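You operate a simulated robot arm through the tools that you are given. There is no shell and no other tool. Be economical: measure what you need, move in short steps, check, and stop when the job is done.

You are at the controls of a simulated robot arm. One attempt, no reset.

TASK
Swap the blue ring under the cap for the purple ring.
Fine: the cap waits on the grey tray and is pushed back on the post; the blue ring stays on the tray.

The check looks at the end state, three seconds after you hand in, the way a careful person would. Anything else that was tipped, shoved, dropped, spilled or broken makes it a failure. A push-on lid holds only when it is set on centred and level and pressed home; a screw cap is set on level and turned clockwise until tight.

THE ROBOT
A 6-joint arm with a fingered hand on a trunk, on a base that drives. Base frame: it is fixed to the floor where the robot stands at the start and does not move with it; the origin is under the middle of the robot, x ahead of it, y to its left, z up; the surface under the hand at the start is at about z = 0.864. Readings come in m, degrees, newtons and seconds.
With the tool pointing down near the work surface it reaches from about 0.34 to 0.8 m from the robot's upright axis, wherever it stands. Its first joint turns from -115.0 to 115.0 degrees. Places, roughly: cap (5x5x3 cm) [0.5, 0.2, 1]; grey tray [0.5, -0.2, 0.9]; post [0.5, 0.2, 0.9]. Payload 4 kg.
Tool frame: the origin (TCP) lies between the finger pads and is the grasp point; the fingertips stand 0.026 m ahead of it; z points along the fingers, y is the line along which they close. Largest opening 0.164 m; the body of the gripper starts 0.073 m behind the TCP. The gripper is a hand of 5 fingers: y runs from the thumb to the fingers, the wrist lies at [0, 0, -0.239] in the tool frame, and closing takes about 1.5 s.
Orientation is that of the tool frame in the base frame, as a unit quaternion [w, x, y, z]. With the fingers straight down and closing along the base's y, the tool's x points along the base's -x, its y along +y and its z along -z.

THE INTERFACE
- The arm moves only by the tool arm_command. Its arguments are lists of equal length, an entry for each row: "grip": the gripper command, from -1 (fully open) to 1 (shut), values between in proportion; "linear": the shift along the tool's x, y, z in units of 400 mm (1.0 is 400 mm), a list of three; "angular": the turn, a rotation vector about the tool's x, y, z in units of 120 degrees (1.0 is 120 degrees), a list of three. In form: {"grip": [grip, ...], "linear": [[tx, ty, tz], ...], "angular": [[rx, ry, rz], ...]}. A call has 1 to 10 rows; each row is the pose to reach, as a shift and turn from the pose commanded when the call began, along the tool's axes at that moment. A call with a number of a shift or a turn outside -1 to 1 is refused whole. A row lasts 0.2 s, in which the tool goes at most 0.05 m and 8.6 degrees; a call with a longer step from one row to the next is refused whole, and so is a gripper value outside its range. A pose out of reach is approached as far as the arm can. The call stops where the force on the tool passes 40 N (or 10 N more than at its start, if that is more) or the arm is blocked; 0.2 s more then pass. Each finger travels about 0.045 m/s and halts on what it meets, pressing with about 32 N; the grip force reading is that of the motor and also rises with nothing between the fingers. The clock runs only during rows and for 0.2 s after the last one: add rows that repeat a pose to give the fingers time. The reply holds the time, the measured pose of the TCP, the force on the tool along the base axes, the opening and the grip force, in the units named above and with some noise, with the torque about the TCP (base axes, N m) and any sound that the robot's microphone picked up.
- Cameras (640 x 400 px; columns grow to the right, rows downward): "scene" is now at [-0.0007, 0.1497, 1.738]; the picture's right is [-0.52, -0.85, 0.00], its down [-0.71, 0.44, -0.55] and it looks along [0.47, -0.29, -0.83] (base axes); focal length 282 px, centre (320, 200). "wrist" rides on the gripper at [0.05, -0.07, -0.093] in the tool frame; the picture's right is [0.81, 0.59, 0.00], its down [-0.43, 0.60, -0.68] and it looks along [-0.40, 0.55, 0.74] (tool axes); focal length 270 px, centre (320, 200).
- get_image(camera): a new picture of that camera. The clock stands still meanwhile.
- slide_trunk(by): slides the trunk up (or, below 0, down) by that many m; the arm and the scene camera ride with it, the base frame stays. It gives what a move gives, with no picture.
- drive_base(legs): drives the robot by 1 to 6 legs, each [ahead, left, turn to the left] in m, m and degrees, along the robot's own axes; the way and the turn of a leg run together, so that a leg with both is an arc; at most 1.5 m and 180 degrees a leg. The arm and the cameras ride along, it lands a little off, and it stops where it bumps. It gives what a move gives.
- set_grasp(shape): the hand has 5 fingers and takes this shape, open, in about a second: jaw (thumb against the fingers, like two jaws); tri (thumb and two fingers); tip (a fingertip pinch); poke (one finger out to press); point (the index stretched); flat (the hand flat); cup (the hand cupped); fist (a fist). The gripper value then closes the fingers along that shape, each until it touches; the sizes above hold for jaw. It gives what a move gives, with no picture.
- head_to(pan, tilt): turns the head with the scene camera to pan (to the left, within 155 degrees either way) and tilt (down, from -29 to 69), counted from straight ahead of the robot. It gives what a move gives.
- pixel_to_xyz(camera, pixels): for up to 12 pixels [column, row] of the newest picture of that camera ("zoom" is the newest enlarged one), the place [x, y, z] in the base frame of the surface seen there, good to about 0.002 m. The clock stands still meanwhile.
- close_up(camera, box): a new picture of the part [left, top, right, bottom] of that camera's present view, enlarged. The clock stands still meanwhile.
- close_job(): hands the job in; it is judged then, once.

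Keep the steps short. Do not move on a guess: measure, check each grasp and each placing, and mend mistakes. In all there are 80 turns and 48 pictures (those below and enlarged ones count). Leave the gripper open and the arm clear of the work at the hand-in unless told otherwise, and finish with a single line.

The tools are called after "Request:" by a JSON object that holds its "op" and its "data". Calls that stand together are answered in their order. arm_command: Moves the arm, as the interface text tells. Its arguments: {"type":"object","properties":{"grip":{"type":"array","items":{"type":"number"}},"linear":{"type":"array","items":{"type":"array","items":{"type":"number"}}},"angular":{"type":"array","items":{"type":"array","items":{"type":"number"}}}},"required":["grip","linear","angular"]} The other tools are called the same way: slide_trunk (by) slides the trunk up or down; set_grasp (shape) gives the hand a shape; drive_base (legs) drives the base; head_to (pan, tilt) turns the head that bears the scene camera; get_image (camera) takes a picture; pixel_to_xyz (camera, pixels) gives the place of the surface under pixels of a picture; close_up (camera, box) takes an enlarged picture of a part of a camera's view; close_job () hands the job in.

At the start:

```text
clock: 0.0
eef_pos: [0.5564, 0.2192, 1.2235]
tcp_rot: [0.0, 0.0, 1.0, 0.0]
force: [-0.2, -0.1, -0.1]
torque: [0.01, -0.01, -0.02]
opening: 0.1638
grip_force: 0.0
shape: jaw
trunk travel left (down, up): [-0.8, 0.19]
robot x, y, heading: [0.0006, 0.0033, 0.1]
head pan, tilt: [-31.5, 56.5]
```

scene: 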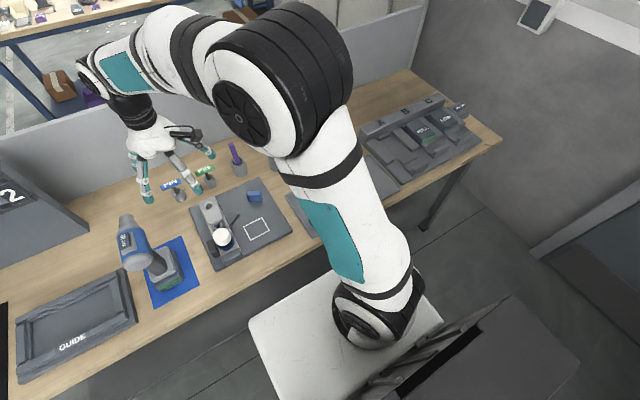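
wrist: 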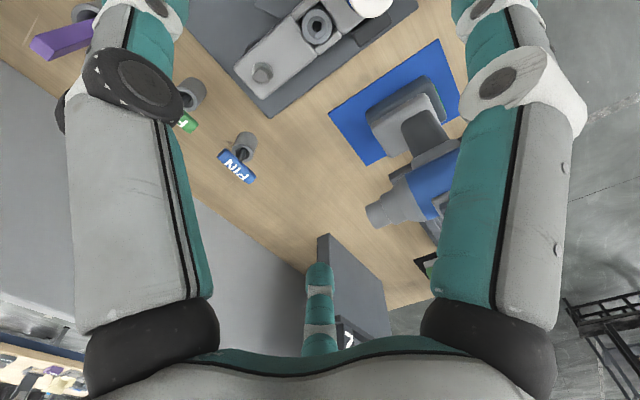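

I see the bench with a dark fixture, a white cap near (222,237), and the arm hiding part of the view. I'll enlarge the fixture area first.

Request:
{"op": "close_up", "data": {"camera": "scene", "box": [120, 130, 340, 280]}}

Request:
{"op": "close_up", "data": {"camera": "wrist", "box": [180, 0, 480, 190]}}

```text
2.67 times, centred on (230, 205) of scene
```

zoom: 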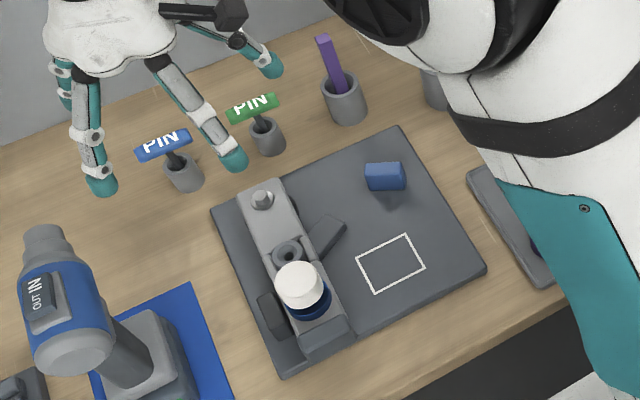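

```text
2.11 times, centred on (330, 95) of wrist
```

zoom: 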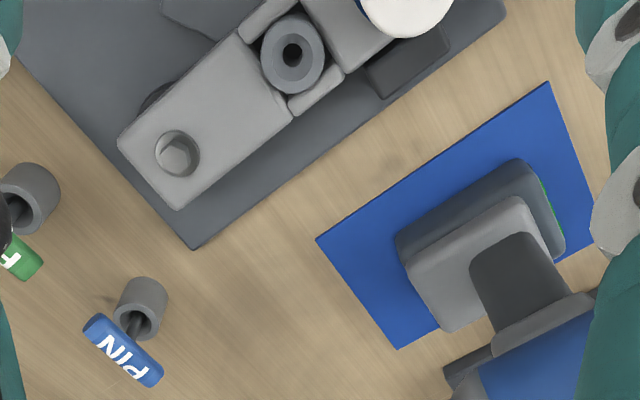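

I'll measure the cap, ring and surroundings from the scene picture.

Request:
{"op": "pixel_to_xyz", "data": {"camera": "scene", "pixels": [[221, 235], [222, 231], [217, 235], [226, 235], [228, 247], [224, 243], [217, 224], [207, 204], [255, 200], [256, 229], [250, 215], [235, 258]]}}

Request:
{"op": "close_up", "data": {"camera": "scene", "box": [180, 180, 270, 280]}}

```text
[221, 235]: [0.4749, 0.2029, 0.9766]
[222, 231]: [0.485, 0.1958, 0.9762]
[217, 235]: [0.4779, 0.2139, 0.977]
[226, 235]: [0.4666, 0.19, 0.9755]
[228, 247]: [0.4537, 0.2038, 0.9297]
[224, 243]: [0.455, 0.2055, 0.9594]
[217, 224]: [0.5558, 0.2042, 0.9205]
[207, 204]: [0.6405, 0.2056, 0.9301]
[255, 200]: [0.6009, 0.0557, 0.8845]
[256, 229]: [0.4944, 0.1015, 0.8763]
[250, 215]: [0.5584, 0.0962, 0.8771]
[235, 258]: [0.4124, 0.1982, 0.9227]
```

```text
4.00 times, centred on (225, 230) of scene
```

zoom: 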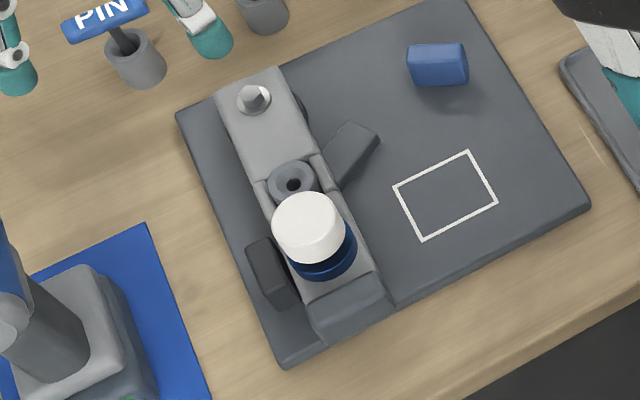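

Cap top is at about (0.474, 0.204, 0.976). The tray at the right is hidden by the arm, so I'll move the hand high over to the right to look at the tray with the wrist camera.

Request:
{"op": "arm_command", "data": {"grip": [-1, -1, -1, -1, -1, -1, -1, -1, -1], "linear": [[0.027, -0.11, 0], [0.055, -0.22, 0], [0.083, -0.33, 0], [0.111, -0.44, 0], [0.139, -0.55, 0], [0.167, -0.66, 0], [0.195, -0.77, 0], [0.222, -0.88, 0], [0.25, -0.99, 0]], "angular": [[0, 0, 0], [0, 0, 0], [0, 0, 0], [0, 0, 0], [0, 0, 0], [0, 0, 0], [0, 0, 0], [0, 0, 0], [0, 0, 0]]}}

Request:
{"op": "get_image", "data": {"camera": "wrist"}}

Request:
{"op": "get_image", "data": {"camera": "scene"}}

```text
clock: 2.0
eef_pos: [0.4559, -0.1769, 1.2242]
tcp_rot: [0.0, -0.001, 1.0, 0.001]
force: [-0.3, -0.4, 0.2]
torque: [0.03, 0.01, 0.0]
opening: 0.1637
grip_force: 0.2
shape: jaw
trunk travel left (down, up): [-0.8, 0.19]
robot x, y, heading: [-0.0003, -0.0005, 0.2]
head pan, tilt: [-31.5, 56.5]
```

```text
42 pictures are left
```

wrist: 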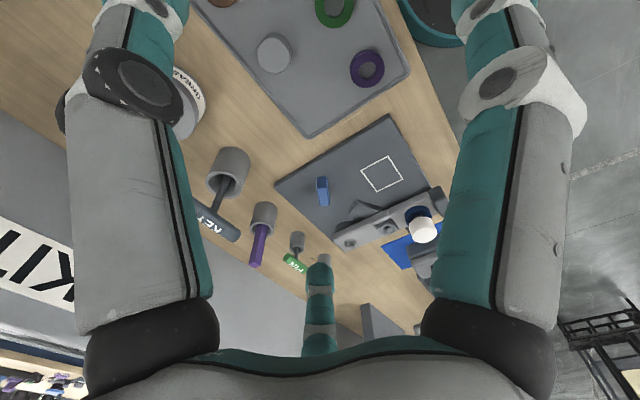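

```text
41 pictures are left
```

scene: 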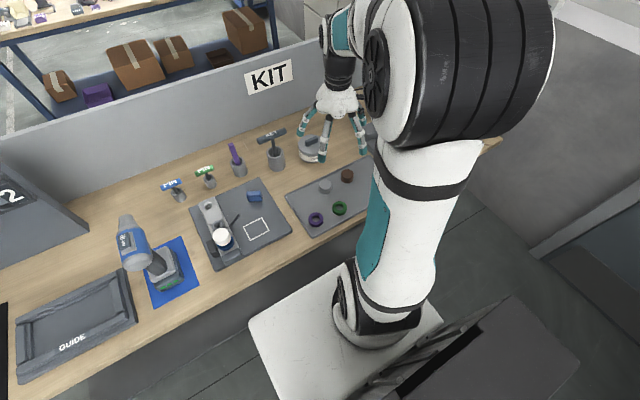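

The tray is now visible around (335,195) with purple and green rings and two discs. I'll enlarge it and measure.

Request:
{"op": "close_up", "data": {"camera": "scene", "box": [280, 150, 376, 240]}}

Request:
{"op": "close_up", "data": {"camera": "wrist", "box": [180, 0, 460, 140]}}

Request:
{"op": "pixel_to_xyz", "data": {"camera": "scene", "pixels": [[316, 218], [310, 218], [322, 218], [316, 213], [316, 223], [339, 207], [324, 187], [347, 175], [310, 200], [325, 228], [305, 228], [288, 196]]}}

Request:
{"op": "pixel_to_xyz", "data": {"camera": "wrist", "pixels": [[367, 69], [367, 52], [367, 87], [350, 70], [384, 68], [273, 55], [335, 8], [310, 132], [408, 72], [320, 80], [320, 50], [190, 0]]}}

```text
4.44 times, centred on (328, 195) of scene
```

zoom: 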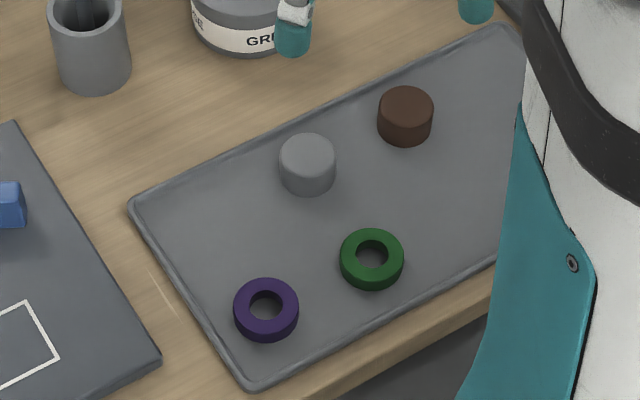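

```text
2.29 times, centred on (320, 70) of wrist
```

zoom: 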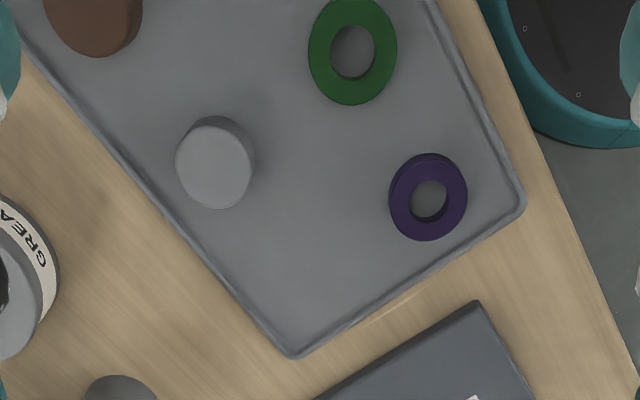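

```text
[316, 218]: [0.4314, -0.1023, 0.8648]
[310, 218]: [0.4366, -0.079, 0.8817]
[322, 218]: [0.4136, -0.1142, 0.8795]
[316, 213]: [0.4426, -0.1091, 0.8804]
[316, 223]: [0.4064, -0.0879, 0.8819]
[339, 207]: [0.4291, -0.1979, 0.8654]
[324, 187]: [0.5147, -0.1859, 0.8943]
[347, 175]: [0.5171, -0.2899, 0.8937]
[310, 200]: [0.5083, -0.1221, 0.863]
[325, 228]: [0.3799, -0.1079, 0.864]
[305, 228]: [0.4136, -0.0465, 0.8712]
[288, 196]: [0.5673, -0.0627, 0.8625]
```

```text
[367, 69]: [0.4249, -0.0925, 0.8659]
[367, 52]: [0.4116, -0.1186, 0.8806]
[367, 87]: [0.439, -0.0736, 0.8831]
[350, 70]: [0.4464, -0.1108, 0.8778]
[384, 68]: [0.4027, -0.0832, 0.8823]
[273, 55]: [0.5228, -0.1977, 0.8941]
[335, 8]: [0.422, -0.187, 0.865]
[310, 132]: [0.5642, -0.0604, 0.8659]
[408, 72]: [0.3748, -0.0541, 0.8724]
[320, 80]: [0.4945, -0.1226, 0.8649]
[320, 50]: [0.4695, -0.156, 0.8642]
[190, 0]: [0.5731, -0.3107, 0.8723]
```

Purple ring centre is about (0.425, -0.096), top 0.882, tray floor 0.864. I'll look at the hand to learn where the fingers are.

Request:
{"op": "close_up", "data": {"camera": "scene", "box": [290, 70, 386, 170]}}

Request:
{"op": "pixel_to_xyz", "data": {"camera": "zoom", "pixels": [[320, 200]]}}

```text
4.00 times, centred on (338, 120) of scene
```

zoom: 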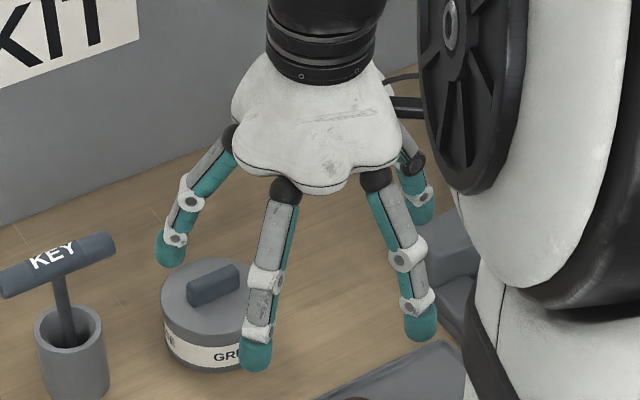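

```text
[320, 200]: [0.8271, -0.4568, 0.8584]
```

Fingers look spread radially. I'll measure the tips.

Request:
{"op": "pixel_to_xyz", "data": {"camera": "zoom", "pixels": [[170, 252], [256, 355], [420, 325], [424, 212], [190, 200], [265, 280], [405, 258], [230, 135], [285, 190], [375, 180]]}}

```text
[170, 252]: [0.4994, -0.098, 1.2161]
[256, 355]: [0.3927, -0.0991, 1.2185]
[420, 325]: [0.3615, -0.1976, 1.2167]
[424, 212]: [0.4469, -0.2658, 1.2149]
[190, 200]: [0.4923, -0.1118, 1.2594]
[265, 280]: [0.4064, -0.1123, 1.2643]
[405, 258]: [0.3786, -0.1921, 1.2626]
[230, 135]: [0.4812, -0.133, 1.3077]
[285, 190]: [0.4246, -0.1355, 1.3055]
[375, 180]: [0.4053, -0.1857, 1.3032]
```

Five fingers spread radially. I'll half-close in the air to see how they close.

Request:
{"op": "arm_command", "data": {"grip": [0.2, 0.2, 0.2, 0.2, 0.2, 0.2, 0.2], "linear": [[0, 0, 0], [0, 0, 0], [0, 0, 0], [0, 0, 0], [0, 0, 0], [0, 0, 0], [0, 0, 0]], "angular": [[0, 0, 0], [0, 0, 0], [0, 0, 0], [0, 0, 0], [0, 0, 0], [0, 0, 0], [0, 0, 0]]}}

Request:
{"op": "close_up", "data": {"camera": "scene", "box": [290, 70, 386, 170]}}

Request:
{"op": "get_image", "data": {"camera": "wrist"}}

Request:
{"op": "set_grasp", "data": {"shape": "tri"}}

Request:
{"op": "get_image", "data": {"camera": "wrist"}}

```text
clock: 3.6
eef_pos: [0.4566, -0.177, 1.2243]
tcp_rot: [0.001, 0.0, 1.0, 0.0]
force: [0.1, -0.3, 0.0]
torque: [0.04, 0.01, -0.02]
opening: 0.066
grip_force: 0.0
shape: jaw
trunk travel left (down, up): [-0.8, 0.19]
robot x, y, heading: [0.0032, -0.0024, -0.1]
head pan, tilt: [-31.5, 56.5]
```

```text
4.00 times, centred on (338, 120) of scene
```

zoom: 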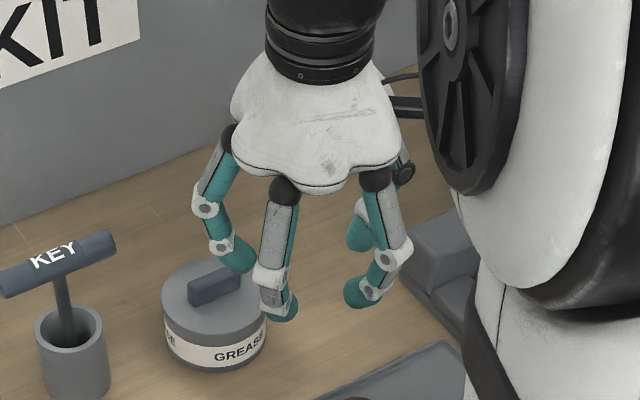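

```text
36 pictures are left
```

wrist: 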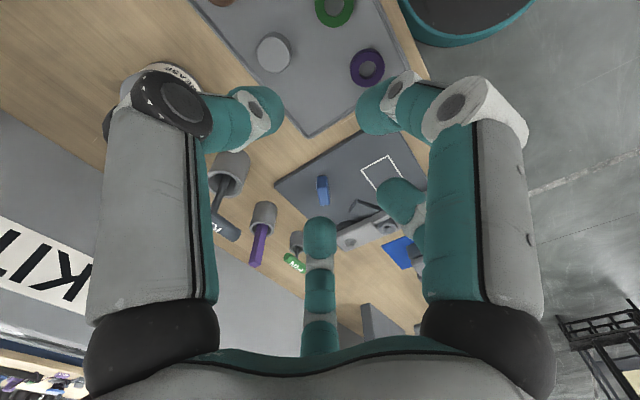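

```text
clock: 4.5
eef_pos: [0.4577, -0.1757, 1.2244]
tcp_rot: [0.001, 0.0, 1.0, 0.0]
force: [-0.7, -0.1, -0.6]
torque: [-0.06, 0.01, 0.03]
opening: 0.164
grip_force: 0.0
shape: tri
trunk travel left (down, up): [-0.8, 0.19]
robot x, y, heading: [0.0002, -0.002, 0.0]
head pan, tilt: [-31.5, 56.5]
```

```text
35 pictures are left
```

wrist: 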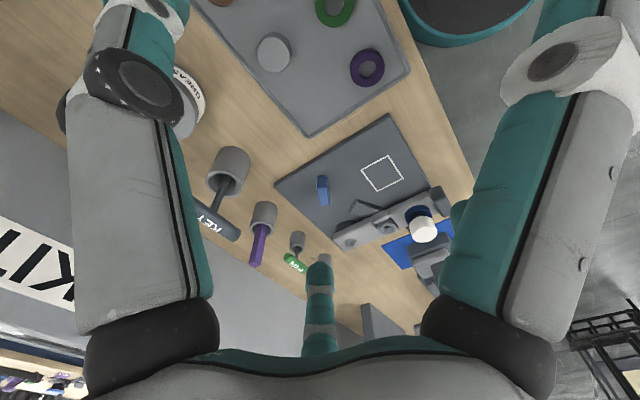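

The half-closed picture is my newest zoom. I'll measure the fingertips there.

Request:
{"op": "pixel_to_xyz", "data": {"camera": "zoom", "pixels": [[240, 262], [245, 270], [287, 308], [280, 318], [365, 292], [352, 305], [362, 238], [355, 248], [220, 245], [272, 290], [375, 280], [205, 205]]}}

Request:
{"op": "close_up", "data": {"camera": "scene", "box": [290, 70, 386, 170]}}

```text
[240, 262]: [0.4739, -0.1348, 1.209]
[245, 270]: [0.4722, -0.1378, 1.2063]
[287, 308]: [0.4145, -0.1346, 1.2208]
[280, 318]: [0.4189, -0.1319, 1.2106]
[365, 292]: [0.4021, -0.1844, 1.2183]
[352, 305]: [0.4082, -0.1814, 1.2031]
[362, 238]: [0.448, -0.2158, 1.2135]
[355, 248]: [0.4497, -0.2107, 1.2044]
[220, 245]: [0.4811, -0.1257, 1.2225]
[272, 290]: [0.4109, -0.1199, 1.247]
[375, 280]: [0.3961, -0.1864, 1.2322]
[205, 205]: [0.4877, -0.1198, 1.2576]
```

```text
4.00 times, centred on (338, 120) of scene
```

zoom: 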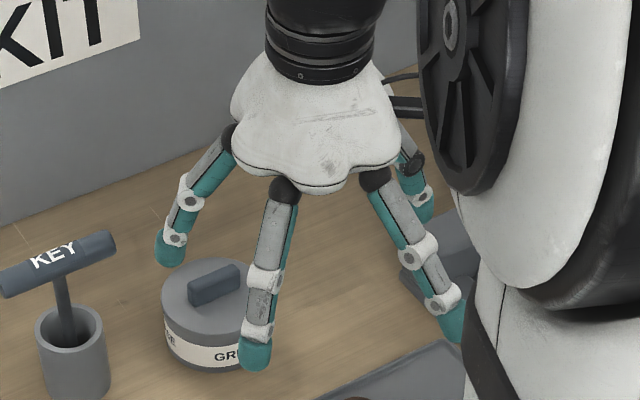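

Tri keeps two fingers spread. I'll measure that stray finger, then look at the tip shape.

Request:
{"op": "pixel_to_xyz", "data": {"camera": "zoom", "pixels": [[455, 330], [440, 300], [415, 255], [256, 355], [170, 252], [428, 212]]}}

Request:
{"op": "set_grasp", "data": {"shape": "tip"}}

Request:
{"op": "close_up", "data": {"camera": "scene", "box": [290, 70, 386, 170]}}

Request:
{"op": "get_image", "data": {"camera": "wrist"}}

```text
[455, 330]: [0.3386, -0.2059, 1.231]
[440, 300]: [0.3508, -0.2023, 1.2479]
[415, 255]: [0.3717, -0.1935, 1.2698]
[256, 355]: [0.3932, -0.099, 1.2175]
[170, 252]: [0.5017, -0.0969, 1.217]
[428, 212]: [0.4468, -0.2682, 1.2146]
```

```text
clock: 5.4
eef_pos: [0.4572, -0.1781, 1.2244]
tcp_rot: [0.0, 0.0, 1.0, 0.0]
force: [-0.2, -0.8, 0.1]
torque: [0.01, 0.02, -0.03]
opening: 0.1639
grip_force: 0.0
shape: tip
trunk travel left (down, up): [-0.8, 0.19]
robot x, y, heading: [0.0002, 0.001, -0.2]
head pan, tilt: [-31.5, 56.5]
```

```text
4.00 times, centred on (338, 120) of scene
```

zoom: 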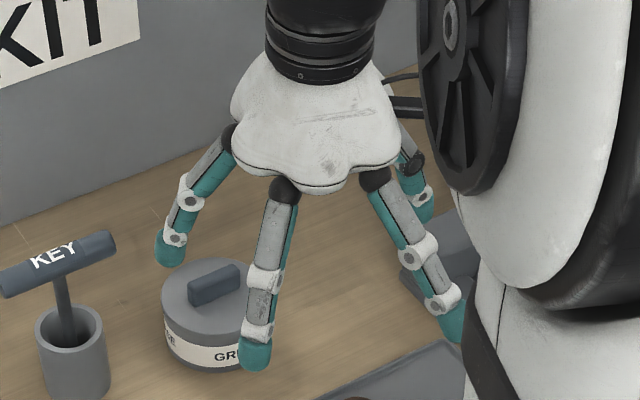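

```text
32 pictures are left
```

wrist: 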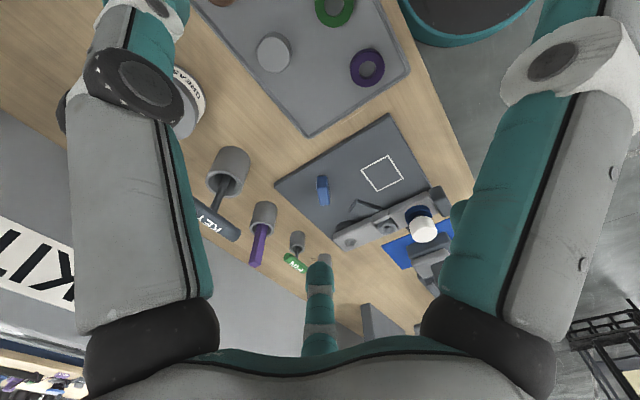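

All shapes open alike. Now measure obstacles: drill, plate corner, tray edges (scene picture).

Request:
{"op": "pixel_to_xyz", "data": {"camera": "scene", "pixels": [[136, 262], [124, 218], [152, 258], [168, 270], [291, 234], [270, 180], [211, 270], [215, 246], [360, 200], [370, 165], [300, 240], [236, 217]]}}

Request:
{"op": "close_up", "data": {"camera": "scene", "box": [170, 180, 266, 280]}}

```text
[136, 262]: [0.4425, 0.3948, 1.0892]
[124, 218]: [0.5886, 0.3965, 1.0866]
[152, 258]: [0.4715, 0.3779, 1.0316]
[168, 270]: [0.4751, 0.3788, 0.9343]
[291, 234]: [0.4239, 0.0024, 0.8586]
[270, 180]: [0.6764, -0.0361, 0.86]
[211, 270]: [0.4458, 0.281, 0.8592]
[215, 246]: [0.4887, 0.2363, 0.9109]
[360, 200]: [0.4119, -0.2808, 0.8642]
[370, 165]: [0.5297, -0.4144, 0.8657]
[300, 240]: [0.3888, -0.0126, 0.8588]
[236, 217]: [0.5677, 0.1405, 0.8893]
```

```text
4.00 times, centred on (218, 230) of scene
```

zoom: 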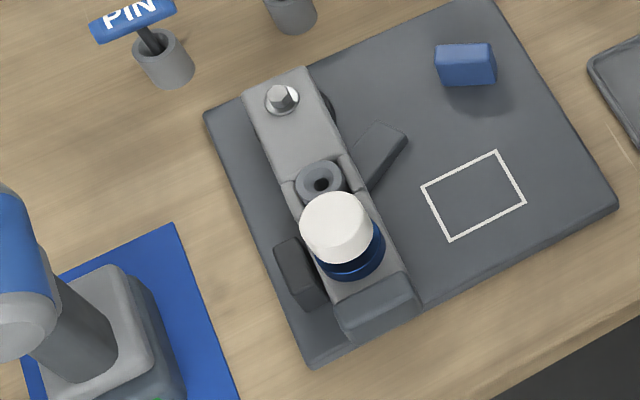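

Measure cap outline and the neighbours from this zoom.

Request:
{"op": "pixel_to_xyz", "data": {"camera": "zoom", "pixels": [[304, 227], [362, 213], [328, 196], [340, 250], [335, 225], [345, 262], [340, 274], [352, 268], [378, 240], [322, 183], [400, 272], [295, 265]]}}

```text
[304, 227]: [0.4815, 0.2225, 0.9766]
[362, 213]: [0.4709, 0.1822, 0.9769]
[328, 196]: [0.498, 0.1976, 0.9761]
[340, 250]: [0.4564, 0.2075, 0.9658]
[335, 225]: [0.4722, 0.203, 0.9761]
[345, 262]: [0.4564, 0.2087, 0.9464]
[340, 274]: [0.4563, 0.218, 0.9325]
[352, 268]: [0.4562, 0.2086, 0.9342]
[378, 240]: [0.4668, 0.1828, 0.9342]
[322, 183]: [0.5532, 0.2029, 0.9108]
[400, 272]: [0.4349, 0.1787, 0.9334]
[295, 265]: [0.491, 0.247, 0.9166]
```

Cap centre ≈ (0.477, 0.203). I'll bring the wrist camera nearer for a close look at the fixture.

Request:
{"op": "set_grasp", "data": {"shape": "jaw"}}

Request:
{"op": "arm_command", "data": {"grip": [-1, -1, -1, -1, -1, -1, -1, -1], "linear": [[0.019, 0.085, 0.037], [0.038, 0.17, 0.073], [0.056, 0.256, 0.11], [0.075, 0.341, 0.147], [0.094, 0.427, 0.183], [0.113, 0.512, 0.22], [0.131, 0.597, 0.256], [0.15, 0.6825, 0.293]], "angular": [[0, 0, 0], [0, 0, 0], [0, 0, 0], [0, 0, 0], [0, 0, 0], [0, 0, 0], [0, 0, 0], [0, 0, 0]]}}

Request:
{"op": "get_image", "data": {"camera": "wrist"}}

```text
clock: 6.3
eef_pos: [0.4576, -0.1766, 1.2236]
tcp_rot: [0.0, 0.001, 1.0, 0.0]
force: [0.4, -0.6, 0.7]
torque: [0.01, -0.02, 0.0]
opening: 0.164
grip_force: 0.1
shape: jaw
trunk travel left (down, up): [-0.8, 0.19]
robot x, y, heading: [0.0024, -0.0012, -0.1]
head pan, tilt: [-31.5, 56.5]
```

```text
clock: 8.1
eef_pos: [0.3967, 0.0959, 1.1067]
tcp_rot: [0.0, 0.001, 1.0, -0.001]
force: [0.8, 0.4, 0.0]
torque: [-0.01, 0.0, 0.01]
opening: 0.1644
grip_force: 0.1
shape: jaw
trunk travel left (down, up): [-0.8, 0.19]
robot x, y, heading: [-0.0021, -0.0004, 0.1]
head pan, tilt: [-31.5, 56.5]
```

```text
30 pictures are left
```

wrist: 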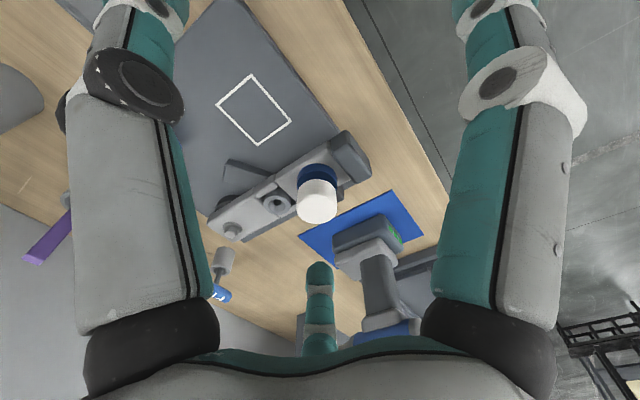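

Request:
{"op": "close_up", "data": {"camera": "wrist", "box": [240, 120, 400, 240]}}

```text
3.33 times, centred on (320, 180) of wrist
```

zoom: 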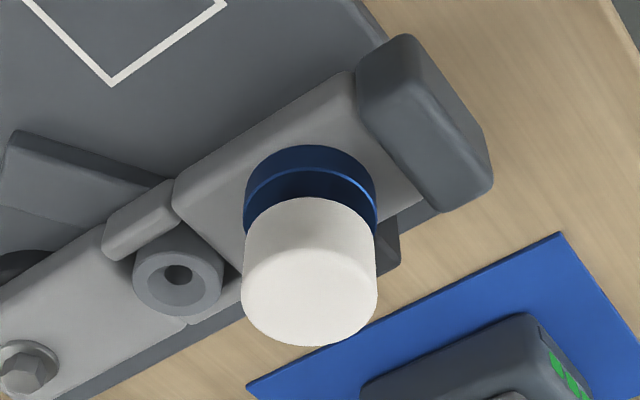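

I'll measure heights around the ring.

Request:
{"op": "pixel_to_xyz", "data": {"camera": "zoom", "pixels": [[305, 150], [305, 163], [310, 185], [310, 205], [310, 290], [260, 290], [360, 290], [310, 325], [220, 190], [350, 130], [405, 190], [250, 215]]}}

Request:
{"op": "pixel_to_xyz", "data": {"camera": "zoom", "pixels": [[246, 280], [374, 280], [310, 260], [310, 342], [375, 215], [180, 280], [180, 272], [140, 220], [420, 60], [430, 150], [390, 240], [290, 240]]}}

```text
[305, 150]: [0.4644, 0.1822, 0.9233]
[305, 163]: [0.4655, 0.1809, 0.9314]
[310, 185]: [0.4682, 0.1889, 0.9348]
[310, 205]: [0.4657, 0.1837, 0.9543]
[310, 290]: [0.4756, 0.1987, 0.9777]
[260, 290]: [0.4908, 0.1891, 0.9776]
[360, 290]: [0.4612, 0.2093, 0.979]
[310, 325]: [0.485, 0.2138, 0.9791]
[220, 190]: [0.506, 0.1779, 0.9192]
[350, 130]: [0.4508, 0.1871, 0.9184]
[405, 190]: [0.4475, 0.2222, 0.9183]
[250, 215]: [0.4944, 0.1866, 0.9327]
```

```text
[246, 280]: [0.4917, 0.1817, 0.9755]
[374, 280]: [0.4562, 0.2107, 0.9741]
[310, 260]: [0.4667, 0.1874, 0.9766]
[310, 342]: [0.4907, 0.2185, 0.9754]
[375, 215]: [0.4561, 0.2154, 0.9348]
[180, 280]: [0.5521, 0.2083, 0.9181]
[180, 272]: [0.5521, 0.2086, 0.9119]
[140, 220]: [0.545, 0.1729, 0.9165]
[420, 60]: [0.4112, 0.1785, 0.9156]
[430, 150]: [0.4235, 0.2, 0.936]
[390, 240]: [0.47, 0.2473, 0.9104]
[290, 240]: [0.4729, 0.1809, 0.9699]
```

Findings: block top z≈0.919, blue ring 0.919–0.935, cap ≈0.947–0.977, axis at about (0.477, 0.203). A stop at x<0.435 rises to 0.936. I'll move above the cap and look from straight above.

Request:
{"op": "arm_command", "data": {"grip": [-0.3, -0.3, -0.3, -0.3, -0.3, -0.3], "linear": [[-0.05, 0.067, 0.031], [-0.1, 0.134, 0.062], [-0.15, 0.201, 0.093], [-0.2008, 0.2678, 0.124], [-0.2008, 0.2678, 0.124], [-0.2008, 0.2678, 0.124]], "angular": [[0, 0, 0], [0, 0, 0], [0, 0, 0], [0, 0, 0], [0, 0, 0], [0, 0, 0]]}}

Request:
{"op": "get_image", "data": {"camera": "wrist"}}

Request:
{"op": "close_up", "data": {"camera": "scene", "box": [150, 140, 310, 280]}}

```text
clock: 9.5
eef_pos: [0.4778, 0.2037, 1.0574]
tcp_rot: [0.0, 0.001, 1.0, 0.0]
force: [-0.3, 0.0, 0.0]
torque: [-0.01, 0.0, 0.02]
opening: 0.1073
grip_force: 0.0
shape: jaw
trunk travel left (down, up): [-0.8, 0.19]
robot x, y, heading: [0.0018, -0.0009, 0.1]
head pan, tilt: [-31.5, 56.5]
```

```text
28 pictures are left
```

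wrist: 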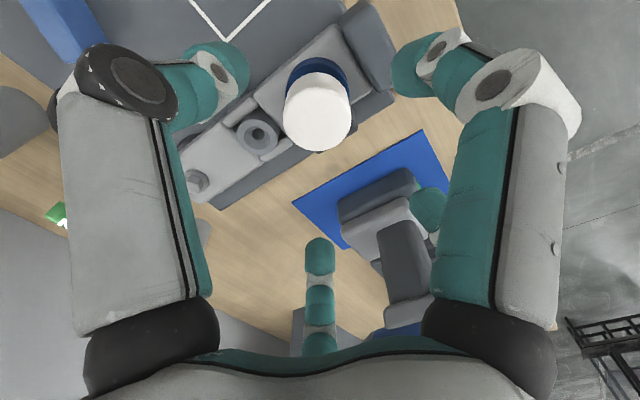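

```text
2.86 times, centred on (230, 210) of scene
```

zoom: 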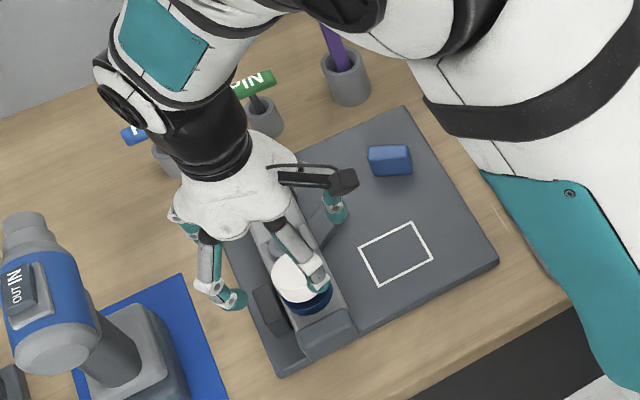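

Measure the cap edges from this nearer view.

Request:
{"op": "pixel_to_xyz", "data": {"camera": "wrist", "pixels": [[317, 120], [288, 120], [347, 117], [318, 147], [315, 95], [317, 60], [285, 85], [347, 85], [318, 68], [300, 141], [336, 141]]}}

```text
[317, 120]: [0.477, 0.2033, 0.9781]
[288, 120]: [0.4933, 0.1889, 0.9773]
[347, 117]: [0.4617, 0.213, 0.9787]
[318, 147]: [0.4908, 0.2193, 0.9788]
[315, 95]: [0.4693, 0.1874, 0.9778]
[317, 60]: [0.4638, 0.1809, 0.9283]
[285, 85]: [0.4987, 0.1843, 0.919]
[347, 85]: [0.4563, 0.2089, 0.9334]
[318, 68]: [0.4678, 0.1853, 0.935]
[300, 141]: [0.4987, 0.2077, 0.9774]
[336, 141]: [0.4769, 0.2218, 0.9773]
```

Cap centre ≈ (0.478, 0.202). Descend to TCP z 0.977 with fingers part-open.

Request:
{"op": "arm_command", "data": {"grip": [-0.3, -0.3, -0.3, -0.3, -0.3], "linear": [[0, -0.004, 0.05], [0, -0.004, 0.1], [0, -0.004, 0.15], [0, -0.004, 0.2], [0, -0.004, 0.2]], "angular": [[0, 0, 0], [0, 0, 0], [0, 0, 0], [0, 0, 0], [0, 0, 0]]}}

Request:
{"op": "get_image", "data": {"camera": "wrist"}}

```text
clock: 10.7
eef_pos: [0.4777, 0.202, 0.9774]
tcp_rot: [0.0, -0.001, 1.0, 0.0]
force: [0.9, -0.3, 0.0]
torque: [-0.03, 0.02, -0.02]
opening: 0.107
grip_force: 0.1
shape: jaw
trunk travel left (down, up): [-0.8, 0.19]
robot x, y, heading: [-0.0003, 0.0062, -0.2]
head pan, tilt: [-31.5, 56.5]
```

```text
26 pictures are left
```

wrist: 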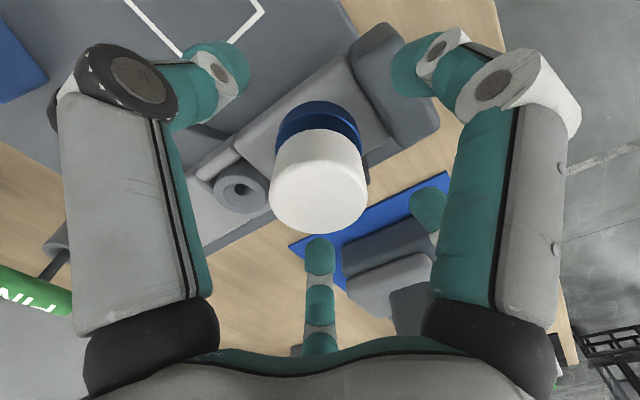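

Cap is centred between the fingers. Close on it.

Request:
{"op": "arm_command", "data": {"grip": [0.4, 1, 1, 1, 1, 1, 1, 1, 1, 1], "linear": [[0, 0, 0], [0, 0, 0], [0, 0, 0], [0, 0, 0], [0, 0, 0], [0, 0, 0], [0, 0, 0], [0, 0, 0], [0, 0, 0], [0, 0, 0]], "angular": [[0, 0, 0], [0, 0, 0], [0, 0, 0], [0, 0, 0], [0, 0, 0], [0, 0, 0], [0, 0, 0], [0, 0, 0], [0, 0, 0], [0, 0, 0]]}}

Request:
{"op": "get_image", "data": {"camera": "wrist"}}

```text
clock: 12.9
eef_pos: [0.479, 0.2014, 0.9782]
tcp_rot: [0.002, 0.0, 1.0, 0.002]
force: [-0.3, 0.4, -0.5]
torque: [0.02, 0.02, 0.02]
opening: 0.0382
grip_force: 31.7
shape: jaw
trunk travel left (down, up): [-0.8, 0.19]
robot x, y, heading: [-0.0042, -0.0037, -0.4]
head pan, tilt: [-31.5, 56.5]
```

```text
25 pictures are left
```

wrist: 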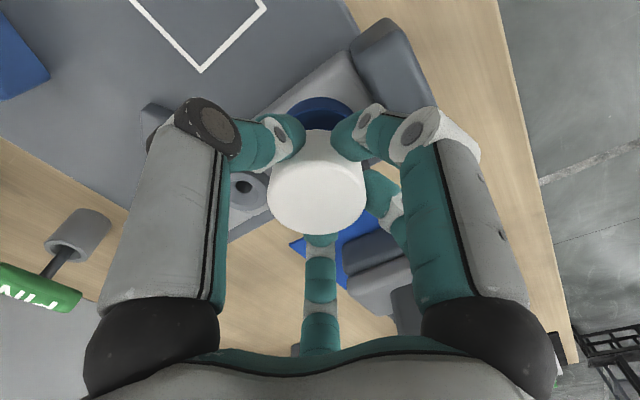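

Firm grip: opening 0.038, force 32 N, four fingers on the cap. Pull straight up slowly.

Request:
{"op": "arm_command", "data": {"grip": [1, 1, 1, 1, 1, 1, 1, 1], "linear": [[0, 0, -0.01], [0, 0, -0.02], [0, 0, -0.03], [0, 0, -0.04], [0, 0, -0.055], [0, 0, -0.07], [0, 0, -0.085], [0, 0, -0.1]], "angular": [[0, 0, 0], [0, 0, 0], [0, 0, 0], [0, 0, 0], [0, 0, 0], [0, 0, 0], [0, 0, 0], [0, 0, 0]]}}

Request:
{"op": "get_image", "data": {"camera": "wrist"}}

```text
clock: 14.7
eef_pos: [0.4766, 0.2001, 1.0175]
tcp_rot: [0.0, 0.0, 1.0, 0.001]
force: [-0.6, -0.3, -0.9]
torque: [0.0, 0.01, -0.01]
opening: 0.038
grip_force: 31.9
shape: jaw
trunk travel left (down, up): [-0.8, 0.19]
robot x, y, heading: [0.0023, 0.0017, -0.2]
head pan, tilt: [-31.5, 56.5]
```

```text
24 pictures are left
```

wrist: 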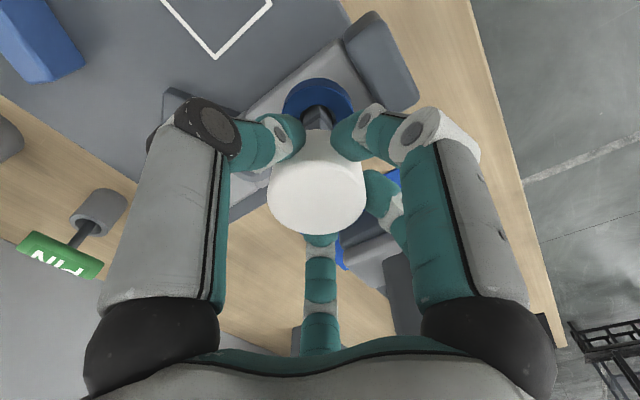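

The cap is off and the post shows through the blue ring. Lift and carry it toward the right part of the tray.

Request:
{"op": "arm_command", "data": {"grip": [1, 1, 1, 1, 1, 1, 1, 1, 1, 1], "linear": [[0, 0, -0.085], [0, 0, -0.17], [0, 0, -0.255], [0.017, -0.115, -0.255], [0.034, -0.23, -0.255], [0.051, -0.345, -0.255], [0.068, -0.46, -0.255], [0.085, -0.575, -0.255], [0.102, -0.69, -0.255], [0.12, -0.805, -0.255]], "angular": [[0, 0, 0], [0, 0, 0], [0, 0, 0], [0, 0, 0], [0, 0, 0], [0, 0, 0], [0, 0, 0], [0, 0, 0], [0, 0, 0], [0, 0, 0]]}}

Request:
{"op": "arm_command", "data": {"grip": [1, 1, 1, 1, 1, 1], "linear": [[0, -0.105, 0], [0, -0.21, 0], [0, -0.315, 0], [0, -0.42, 0], [0, -0.525, 0], [0, -0.525, 0]], "angular": [[0, 0, 0], [0, 0, 0], [0, 0, 0], [0, 0, 0], [0, 0, 0], [0, 0, 0]]}}

Request:
{"op": "get_image", "data": {"camera": "wrist"}}

Request:
{"op": "get_image", "data": {"camera": "scene"}}

```text
clock: 16.9
eef_pos: [0.4281, -0.1239, 1.1202]
tcp_rot: [0.0, 0.0, 1.0, 0.001]
force: [0.1, -0.5, -0.4]
torque: [-0.02, 0.01, -0.02]
opening: 0.0377
grip_force: 32.3
shape: jaw
trunk travel left (down, up): [-0.8, 0.19]
robot x, y, heading: [-0.0054, -0.0026, -0.1]
head pan, tilt: [-31.5, 56.5]
```

```text
clock: 18.3
eef_pos: [0.4281, -0.3304, 1.1202]
tcp_rot: [-0.001, 0.0, 1.0, 0.0]
force: [0.1, 1.7, -0.8]
torque: [-0.02, -0.02, 0.01]
opening: 0.0379
grip_force: 31.6
shape: jaw
trunk travel left (down, up): [-0.8, 0.19]
robot x, y, heading: [-0.0035, -0.0013, -0.1]
head pan, tilt: [-31.5, 56.5]
```

```text
23 pictures are left
```

wrist: 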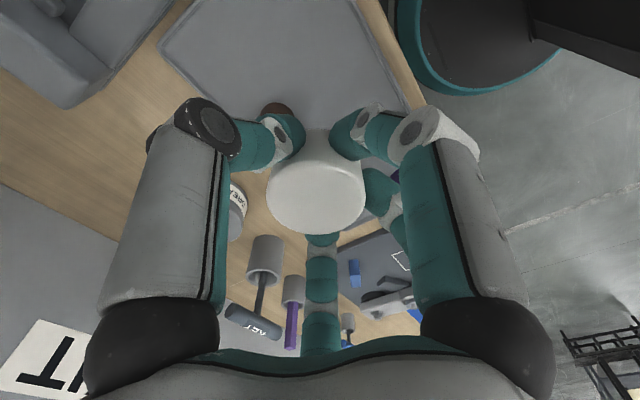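

```text
22 pictures are left
```

scene: 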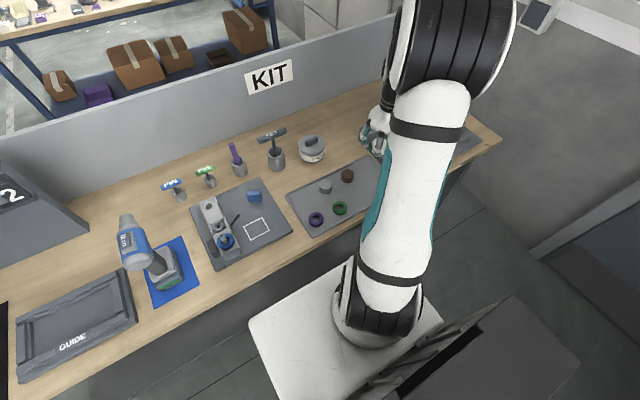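

Tray looks free below. I'll measure tray extents and the brown disc in the wrist picture.

Request:
{"op": "pixel_to_xyz", "data": {"camera": "wrist", "pixels": [[310, 60], [345, 10], [200, 0], [165, 45], [275, 110], [320, 110], [400, 90], [250, 90], [316, 195], [340, 100]]}}

Request:
{"op": "pixel_to_xyz", "data": {"camera": "scene", "pixels": [[316, 218], [339, 207], [324, 187], [347, 175], [225, 241], [221, 236], [230, 236], [224, 233], [226, 247], [219, 241], [232, 241], [360, 200]]}}

Request:
{"op": "close_up", "data": {"camera": "scene", "box": [190, 190, 270, 270]}}

```text
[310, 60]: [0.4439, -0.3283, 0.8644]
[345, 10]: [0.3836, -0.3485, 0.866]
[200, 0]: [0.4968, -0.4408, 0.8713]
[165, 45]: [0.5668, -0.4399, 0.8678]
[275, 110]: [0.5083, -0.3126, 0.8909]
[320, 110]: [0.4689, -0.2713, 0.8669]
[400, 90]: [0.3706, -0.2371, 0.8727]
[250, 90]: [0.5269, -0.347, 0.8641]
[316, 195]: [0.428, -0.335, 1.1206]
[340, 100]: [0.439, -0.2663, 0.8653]
```

```text
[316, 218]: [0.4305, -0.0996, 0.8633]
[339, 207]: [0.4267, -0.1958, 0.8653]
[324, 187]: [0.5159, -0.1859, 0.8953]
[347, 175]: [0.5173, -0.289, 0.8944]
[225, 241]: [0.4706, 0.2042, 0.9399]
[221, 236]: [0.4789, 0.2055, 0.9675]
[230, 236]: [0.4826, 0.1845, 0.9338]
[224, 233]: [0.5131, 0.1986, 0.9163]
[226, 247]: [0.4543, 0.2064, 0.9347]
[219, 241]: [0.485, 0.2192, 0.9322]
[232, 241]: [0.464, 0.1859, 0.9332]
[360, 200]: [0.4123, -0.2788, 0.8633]
```

```text
5.00 times, centred on (230, 230) of scene
```

zoom: 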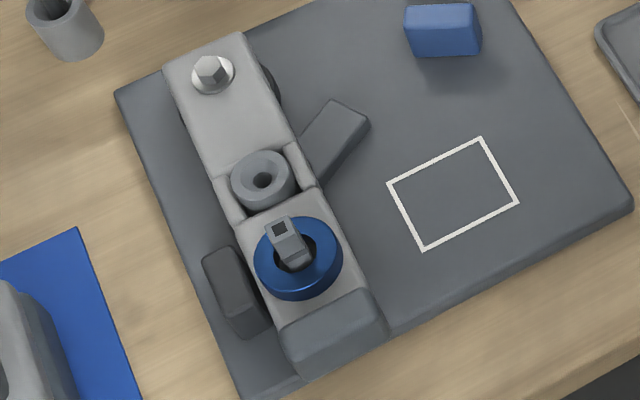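

Post is a peg with a squared top (z 0.9675), so I'll keep the cap's orientation throughout. Lower the cap on the free tray area near (0.428, -0.33).

Request:
{"op": "arm_command", "data": {"grip": [1, 1, 1, 1, 1, 1, 1, 1, 1], "linear": [[0, 0, 0.1], [0, 0, 0.2], [0, 0, 0.3], [0, 0, 0.4], [0, 0, 0.47], [0, 0, 0.52], [0, 0, 0.54], [0, 0, 0.5525], [0, 0, 0.5525]], "angular": [[0, 0, 0], [0, 0, 0], [0, 0, 0], [0, 0, 0], [0, 0, 0], [0, 0, 0], [0, 0, 0], [0, 0, 0], [0, 0, 0]]}}

Request:
{"op": "get_image", "data": {"camera": "wrist"}}

```text
clock: 20.3
eef_pos: [0.4291, -0.3322, 0.8982]
tcp_rot: [0.0, 0.0, 1.0, 0.001]
force: [-0.2, -0.7, -1.1]
torque: [0.01, -0.01, 0.0]
opening: 0.0381
grip_force: 31.9
shape: jaw
trunk travel left (down, up): [-0.8, 0.19]
robot x, y, heading: [0.0014, -0.0019, 0.1]
head pan, tilt: [-31.5, 56.5]
```

```text
20 pictures are left
```

wrist: 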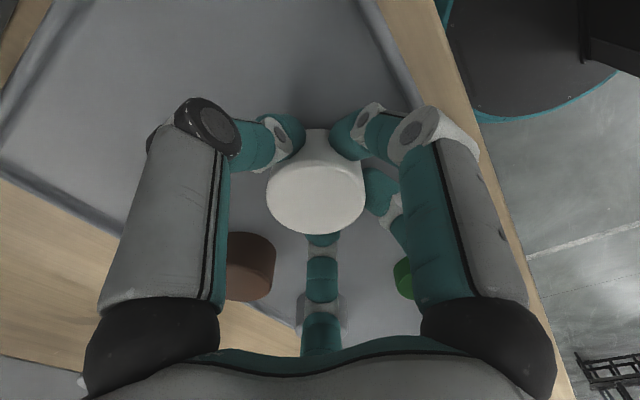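

No contact yet. Creep down by 1 mm rows.

Request:
{"op": "arm_command", "data": {"grip": [1, 1, 1, 1, 1], "linear": [[0, 0, 0.0025], [0, 0, 0.005], [0, 0, 0.0075], [0, 0, 0.009], [0, 0, 0.009]], "angular": [[0, 0, 0], [0, 0, 0], [0, 0, 0], [0, 0, 0], [0, 0, 0]]}}

```text
clock: 21.5
eef_pos: [0.4287, -0.3302, 0.8963]
tcp_rot: [0.0, 0.0, 1.0, -0.001]
force: [0.6, 1.0, -0.8]
torque: [-0.02, -0.02, -0.02]
opening: 0.0377
grip_force: 32.1
shape: jaw
trunk travel left (down, up): [-0.8, 0.19]
robot x, y, heading: [0.0008, 0.0012, 0.0]
head pan, tilt: [-31.5, 56.5]
```

Request:
{"op": "arm_command", "data": {"grip": [1, 1, 1, 1, 1, 1], "linear": [[0, 0, 0.0025], [0, 0, 0.005], [0, 0, 0.0075], [0, 0, 0.01], [0, 0, 0.0125], [0, 0, 0.0125]], "angular": [[0, 0, 0], [0, 0, 0], [0, 0, 0], [0, 0, 0], [0, 0, 0], [0, 0, 0]]}}

```text
clock: 22.9
eef_pos: [0.4302, -0.3318, 0.8934]
tcp_rot: [0.002, 0.001, 1.0, -0.003]
force: [-4.2, 5.2, 23.6]
torque: [0.06, 0.06, -0.09]
opening: 0.0389
grip_force: 32.6
shape: jaw
trunk travel left (down, up): [-0.8, 0.19]
robot x, y, heading: [0.0018, 0.002, 0.1]
head pan, tilt: [-31.5, 56.5]
stopped in row 6: the force on the tool passed its limit at 41 N (the readings are from after the stop); the commanded pose is now the measured one
```

Contact with the tray. Ease up 1 mm and open part way (to about 75 mm).

Request:
{"op": "arm_command", "data": {"grip": [1, 0.4, 0.3, 0.2, 0.1, 0.1, 0.1], "linear": [[0, 0, -0.002], [0, 0, -0.002], [0, 0, -0.002], [0, 0, -0.002], [0, 0, -0.002], [0, 0, -0.002], [0, 0, -0.002]], "angular": [[0, 0, 0], [0, 0, 0], [0, 0, 0], [0, 0, 0], [0, 0, 0], [0, 0, 0], [0, 0, 0]]}}

Request:
{"op": "get_image", "data": {"camera": "wrist"}}

```text
clock: 24.5
eef_pos: [0.4302, -0.3322, 0.8923]
tcp_rot: [0.002, 0.0, 1.0, -0.001]
force: [0.3, -1.0, 4.2]
torque: [0.07, 0.02, 0.01]
opening: 0.073
grip_force: 0.0
shape: jaw
trunk travel left (down, up): [-0.8, 0.19]
robot x, y, heading: [-0.0032, -0.0008, -0.1]
head pan, tilt: [-31.5, 56.5]
```

```text
19 pictures are left
```

wrist: 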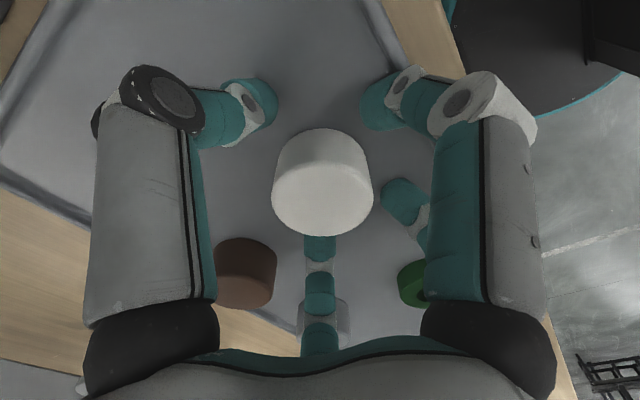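

Cap stands upright and released. Measure it, then rise straight up.

Request:
{"op": "pixel_to_xyz", "data": {"camera": "wrist", "pixels": [[322, 200], [278, 195], [366, 195], [322, 232], [322, 165], [322, 140]]}}

Request:
{"op": "arm_command", "data": {"grip": [0.1, 0.1, 0.1, 0.1, 0.1, 0.1, 0.1], "linear": [[0, 0, -0.05], [0, 0, -0.13], [0, 0, -0.23], [0, 0, -0.34], [0, 0, -0.45], [0, 0, -0.56], [0, 0, -0.56]], "angular": [[0, 0, 0], [0, 0, 0], [0, 0, 0], [0, 0, 0], [0, 0, 0], [0, 0, 0], [0, 0, 0]]}}

Request:
{"op": "set_grasp", "data": {"shape": "tri"}}

```text
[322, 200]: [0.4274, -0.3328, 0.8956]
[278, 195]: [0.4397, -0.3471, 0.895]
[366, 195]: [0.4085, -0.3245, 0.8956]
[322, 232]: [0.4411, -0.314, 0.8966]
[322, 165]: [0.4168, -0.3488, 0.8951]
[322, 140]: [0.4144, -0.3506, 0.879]
```

```text
clock: 26.1
eef_pos: [0.4304, -0.3306, 1.1175]
tcp_rot: [0.0, 0.001, 1.0, 0.0]
force: [-0.7, -0.2, 0.7]
torque: [0.01, 0.01, 0.02]
opening: 0.0735
grip_force: 0.0
shape: jaw
trunk travel left (down, up): [-0.8, 0.19]
robot x, y, heading: [0.003, 0.0006, 0.1]
head pan, tilt: [-31.5, 56.5]
```

```text
clock: 27.0
eef_pos: [0.4305, -0.3302, 1.1152]
tcp_rot: [0.001, 0.0, 1.0, -0.002]
force: [0.1, -0.4, -0.3]
torque: [0.0, 0.01, -0.01]
opening: 0.1638
grip_force: 0.1
shape: tri
trunk travel left (down, up): [-0.8, 0.19]
robot x, y, heading: [-0.0001, -0.0002, 0.0]
head pan, tilt: [-31.5, 56.5]
```

Cap is at (0.427, -0.333). Now in tri shape, go back above the post, part-closing on the way to see how tri closes.

Request:
{"op": "arm_command", "data": {"grip": [-1, -1, -0.5, 0, 0.1, 0.1, 0.1, 0.1, 0.1, 0.1], "linear": [[-0.009, 0.1, 0], [-0.018, 0.2, 0], [-0.027, 0.3, 0], [-0.036, 0.4, 0], [-0.045, 0.5, 0], [-0.054, 0.6, 0], [-0.062, 0.7, 0], [-0.07, 0.8, 0], [-0.079, 0.9, 0], [-0.087, 1.0, 0]], "angular": [[0, 0, 0], [0, 0, 0], [0, 0, 0], [0, 0, 0], [0, 0, 0], [0, 0, 0], [0, 0, 0], [0, 0, 0], [0, 0, 0], [0, 0, 0]]}}

Request:
{"op": "arm_command", "data": {"grip": [0.1, 0.1, 0.1, 0.1, 0.1, 0.1, 0.1], "linear": [[-0.008, 0.085, 0], [-0.016, 0.17, 0], [-0.024, 0.255, 0], [-0.029, 0.335, 0], [-0.029, 0.335, 0.08], [-0.029, 0.335, 0.15], [-0.029, 0.335, 0.15]], "angular": [[0, 0, 0], [0, 0, 0], [0, 0, 0], [0, 0, 0], [0, 0, 0], [0, 0, 0], [0, 0, 0]]}}

Request:
{"op": "get_image", "data": {"camera": "wrist"}}

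Request:
{"op": "close_up", "data": {"camera": "scene", "box": [150, 150, 290, 270]}}

```text
clock: 29.2
eef_pos: [0.4632, 0.0698, 1.1152]
tcp_rot: [0.002, 0.0, 1.0, -0.002]
force: [0.3, -1.0, 0.1]
torque: [-0.01, -0.02, -0.01]
opening: 0.074
grip_force: 0.2
shape: tri
trunk travel left (down, up): [-0.8, 0.19]
robot x, y, heading: [-0.0002, 0.0007, 0.2]
head pan, tilt: [-31.5, 56.5]
```

```text
clock: 30.8
eef_pos: [0.4765, 0.202, 1.0537]
tcp_rot: [0.002, 0.0, 1.0, -0.001]
force: [-0.5, 0.1, -0.3]
torque: [-0.03, 0.04, 0.02]
opening: 0.074
grip_force: 0.0
shape: tri
trunk travel left (down, up): [-0.8, 0.19]
robot x, y, heading: [0.0006, -0.0031, -0.2]
head pan, tilt: [-31.5, 56.5]
```

```text
18 pictures are left
```

wrist: 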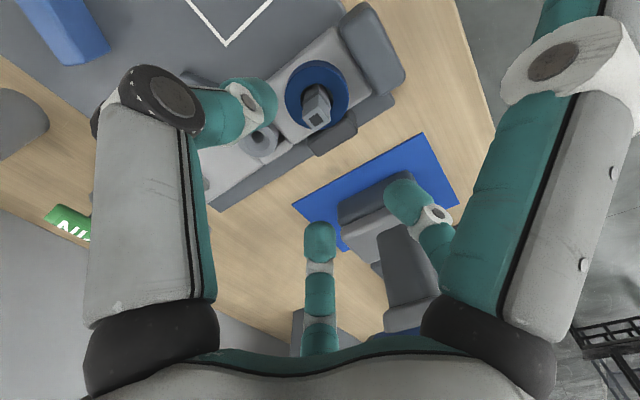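

```text
3.33 times, centred on (220, 210) of scene
```

zoom: 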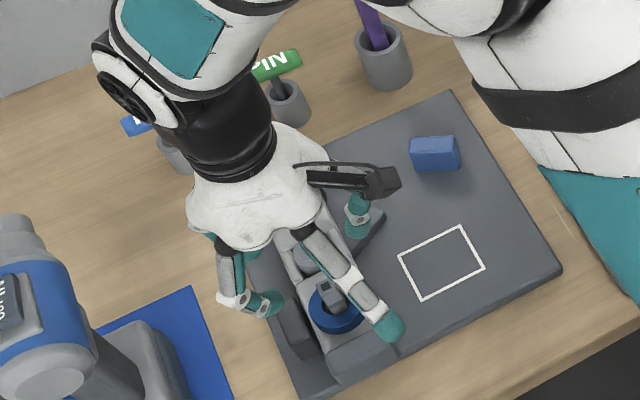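

Tri closes thumb and two fingers; the others stay spread and higher. Measure ring and post in the wrist picture.

Request:
{"op": "pixel_to_xyz", "data": {"camera": "wrist", "pixels": [[317, 118], [317, 64], [290, 92], [346, 90], [340, 118], [297, 115], [303, 72], [335, 70], [350, 88], [317, 90], [358, 60], [375, 85]]}}

```text
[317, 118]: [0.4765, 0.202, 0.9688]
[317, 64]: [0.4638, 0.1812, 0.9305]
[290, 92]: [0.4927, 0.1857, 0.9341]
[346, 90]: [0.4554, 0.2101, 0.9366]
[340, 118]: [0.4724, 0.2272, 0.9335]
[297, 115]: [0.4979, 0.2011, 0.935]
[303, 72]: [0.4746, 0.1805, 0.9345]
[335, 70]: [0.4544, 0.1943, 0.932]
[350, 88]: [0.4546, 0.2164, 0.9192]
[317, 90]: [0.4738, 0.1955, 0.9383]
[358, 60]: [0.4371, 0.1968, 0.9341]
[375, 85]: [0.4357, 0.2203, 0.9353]
```

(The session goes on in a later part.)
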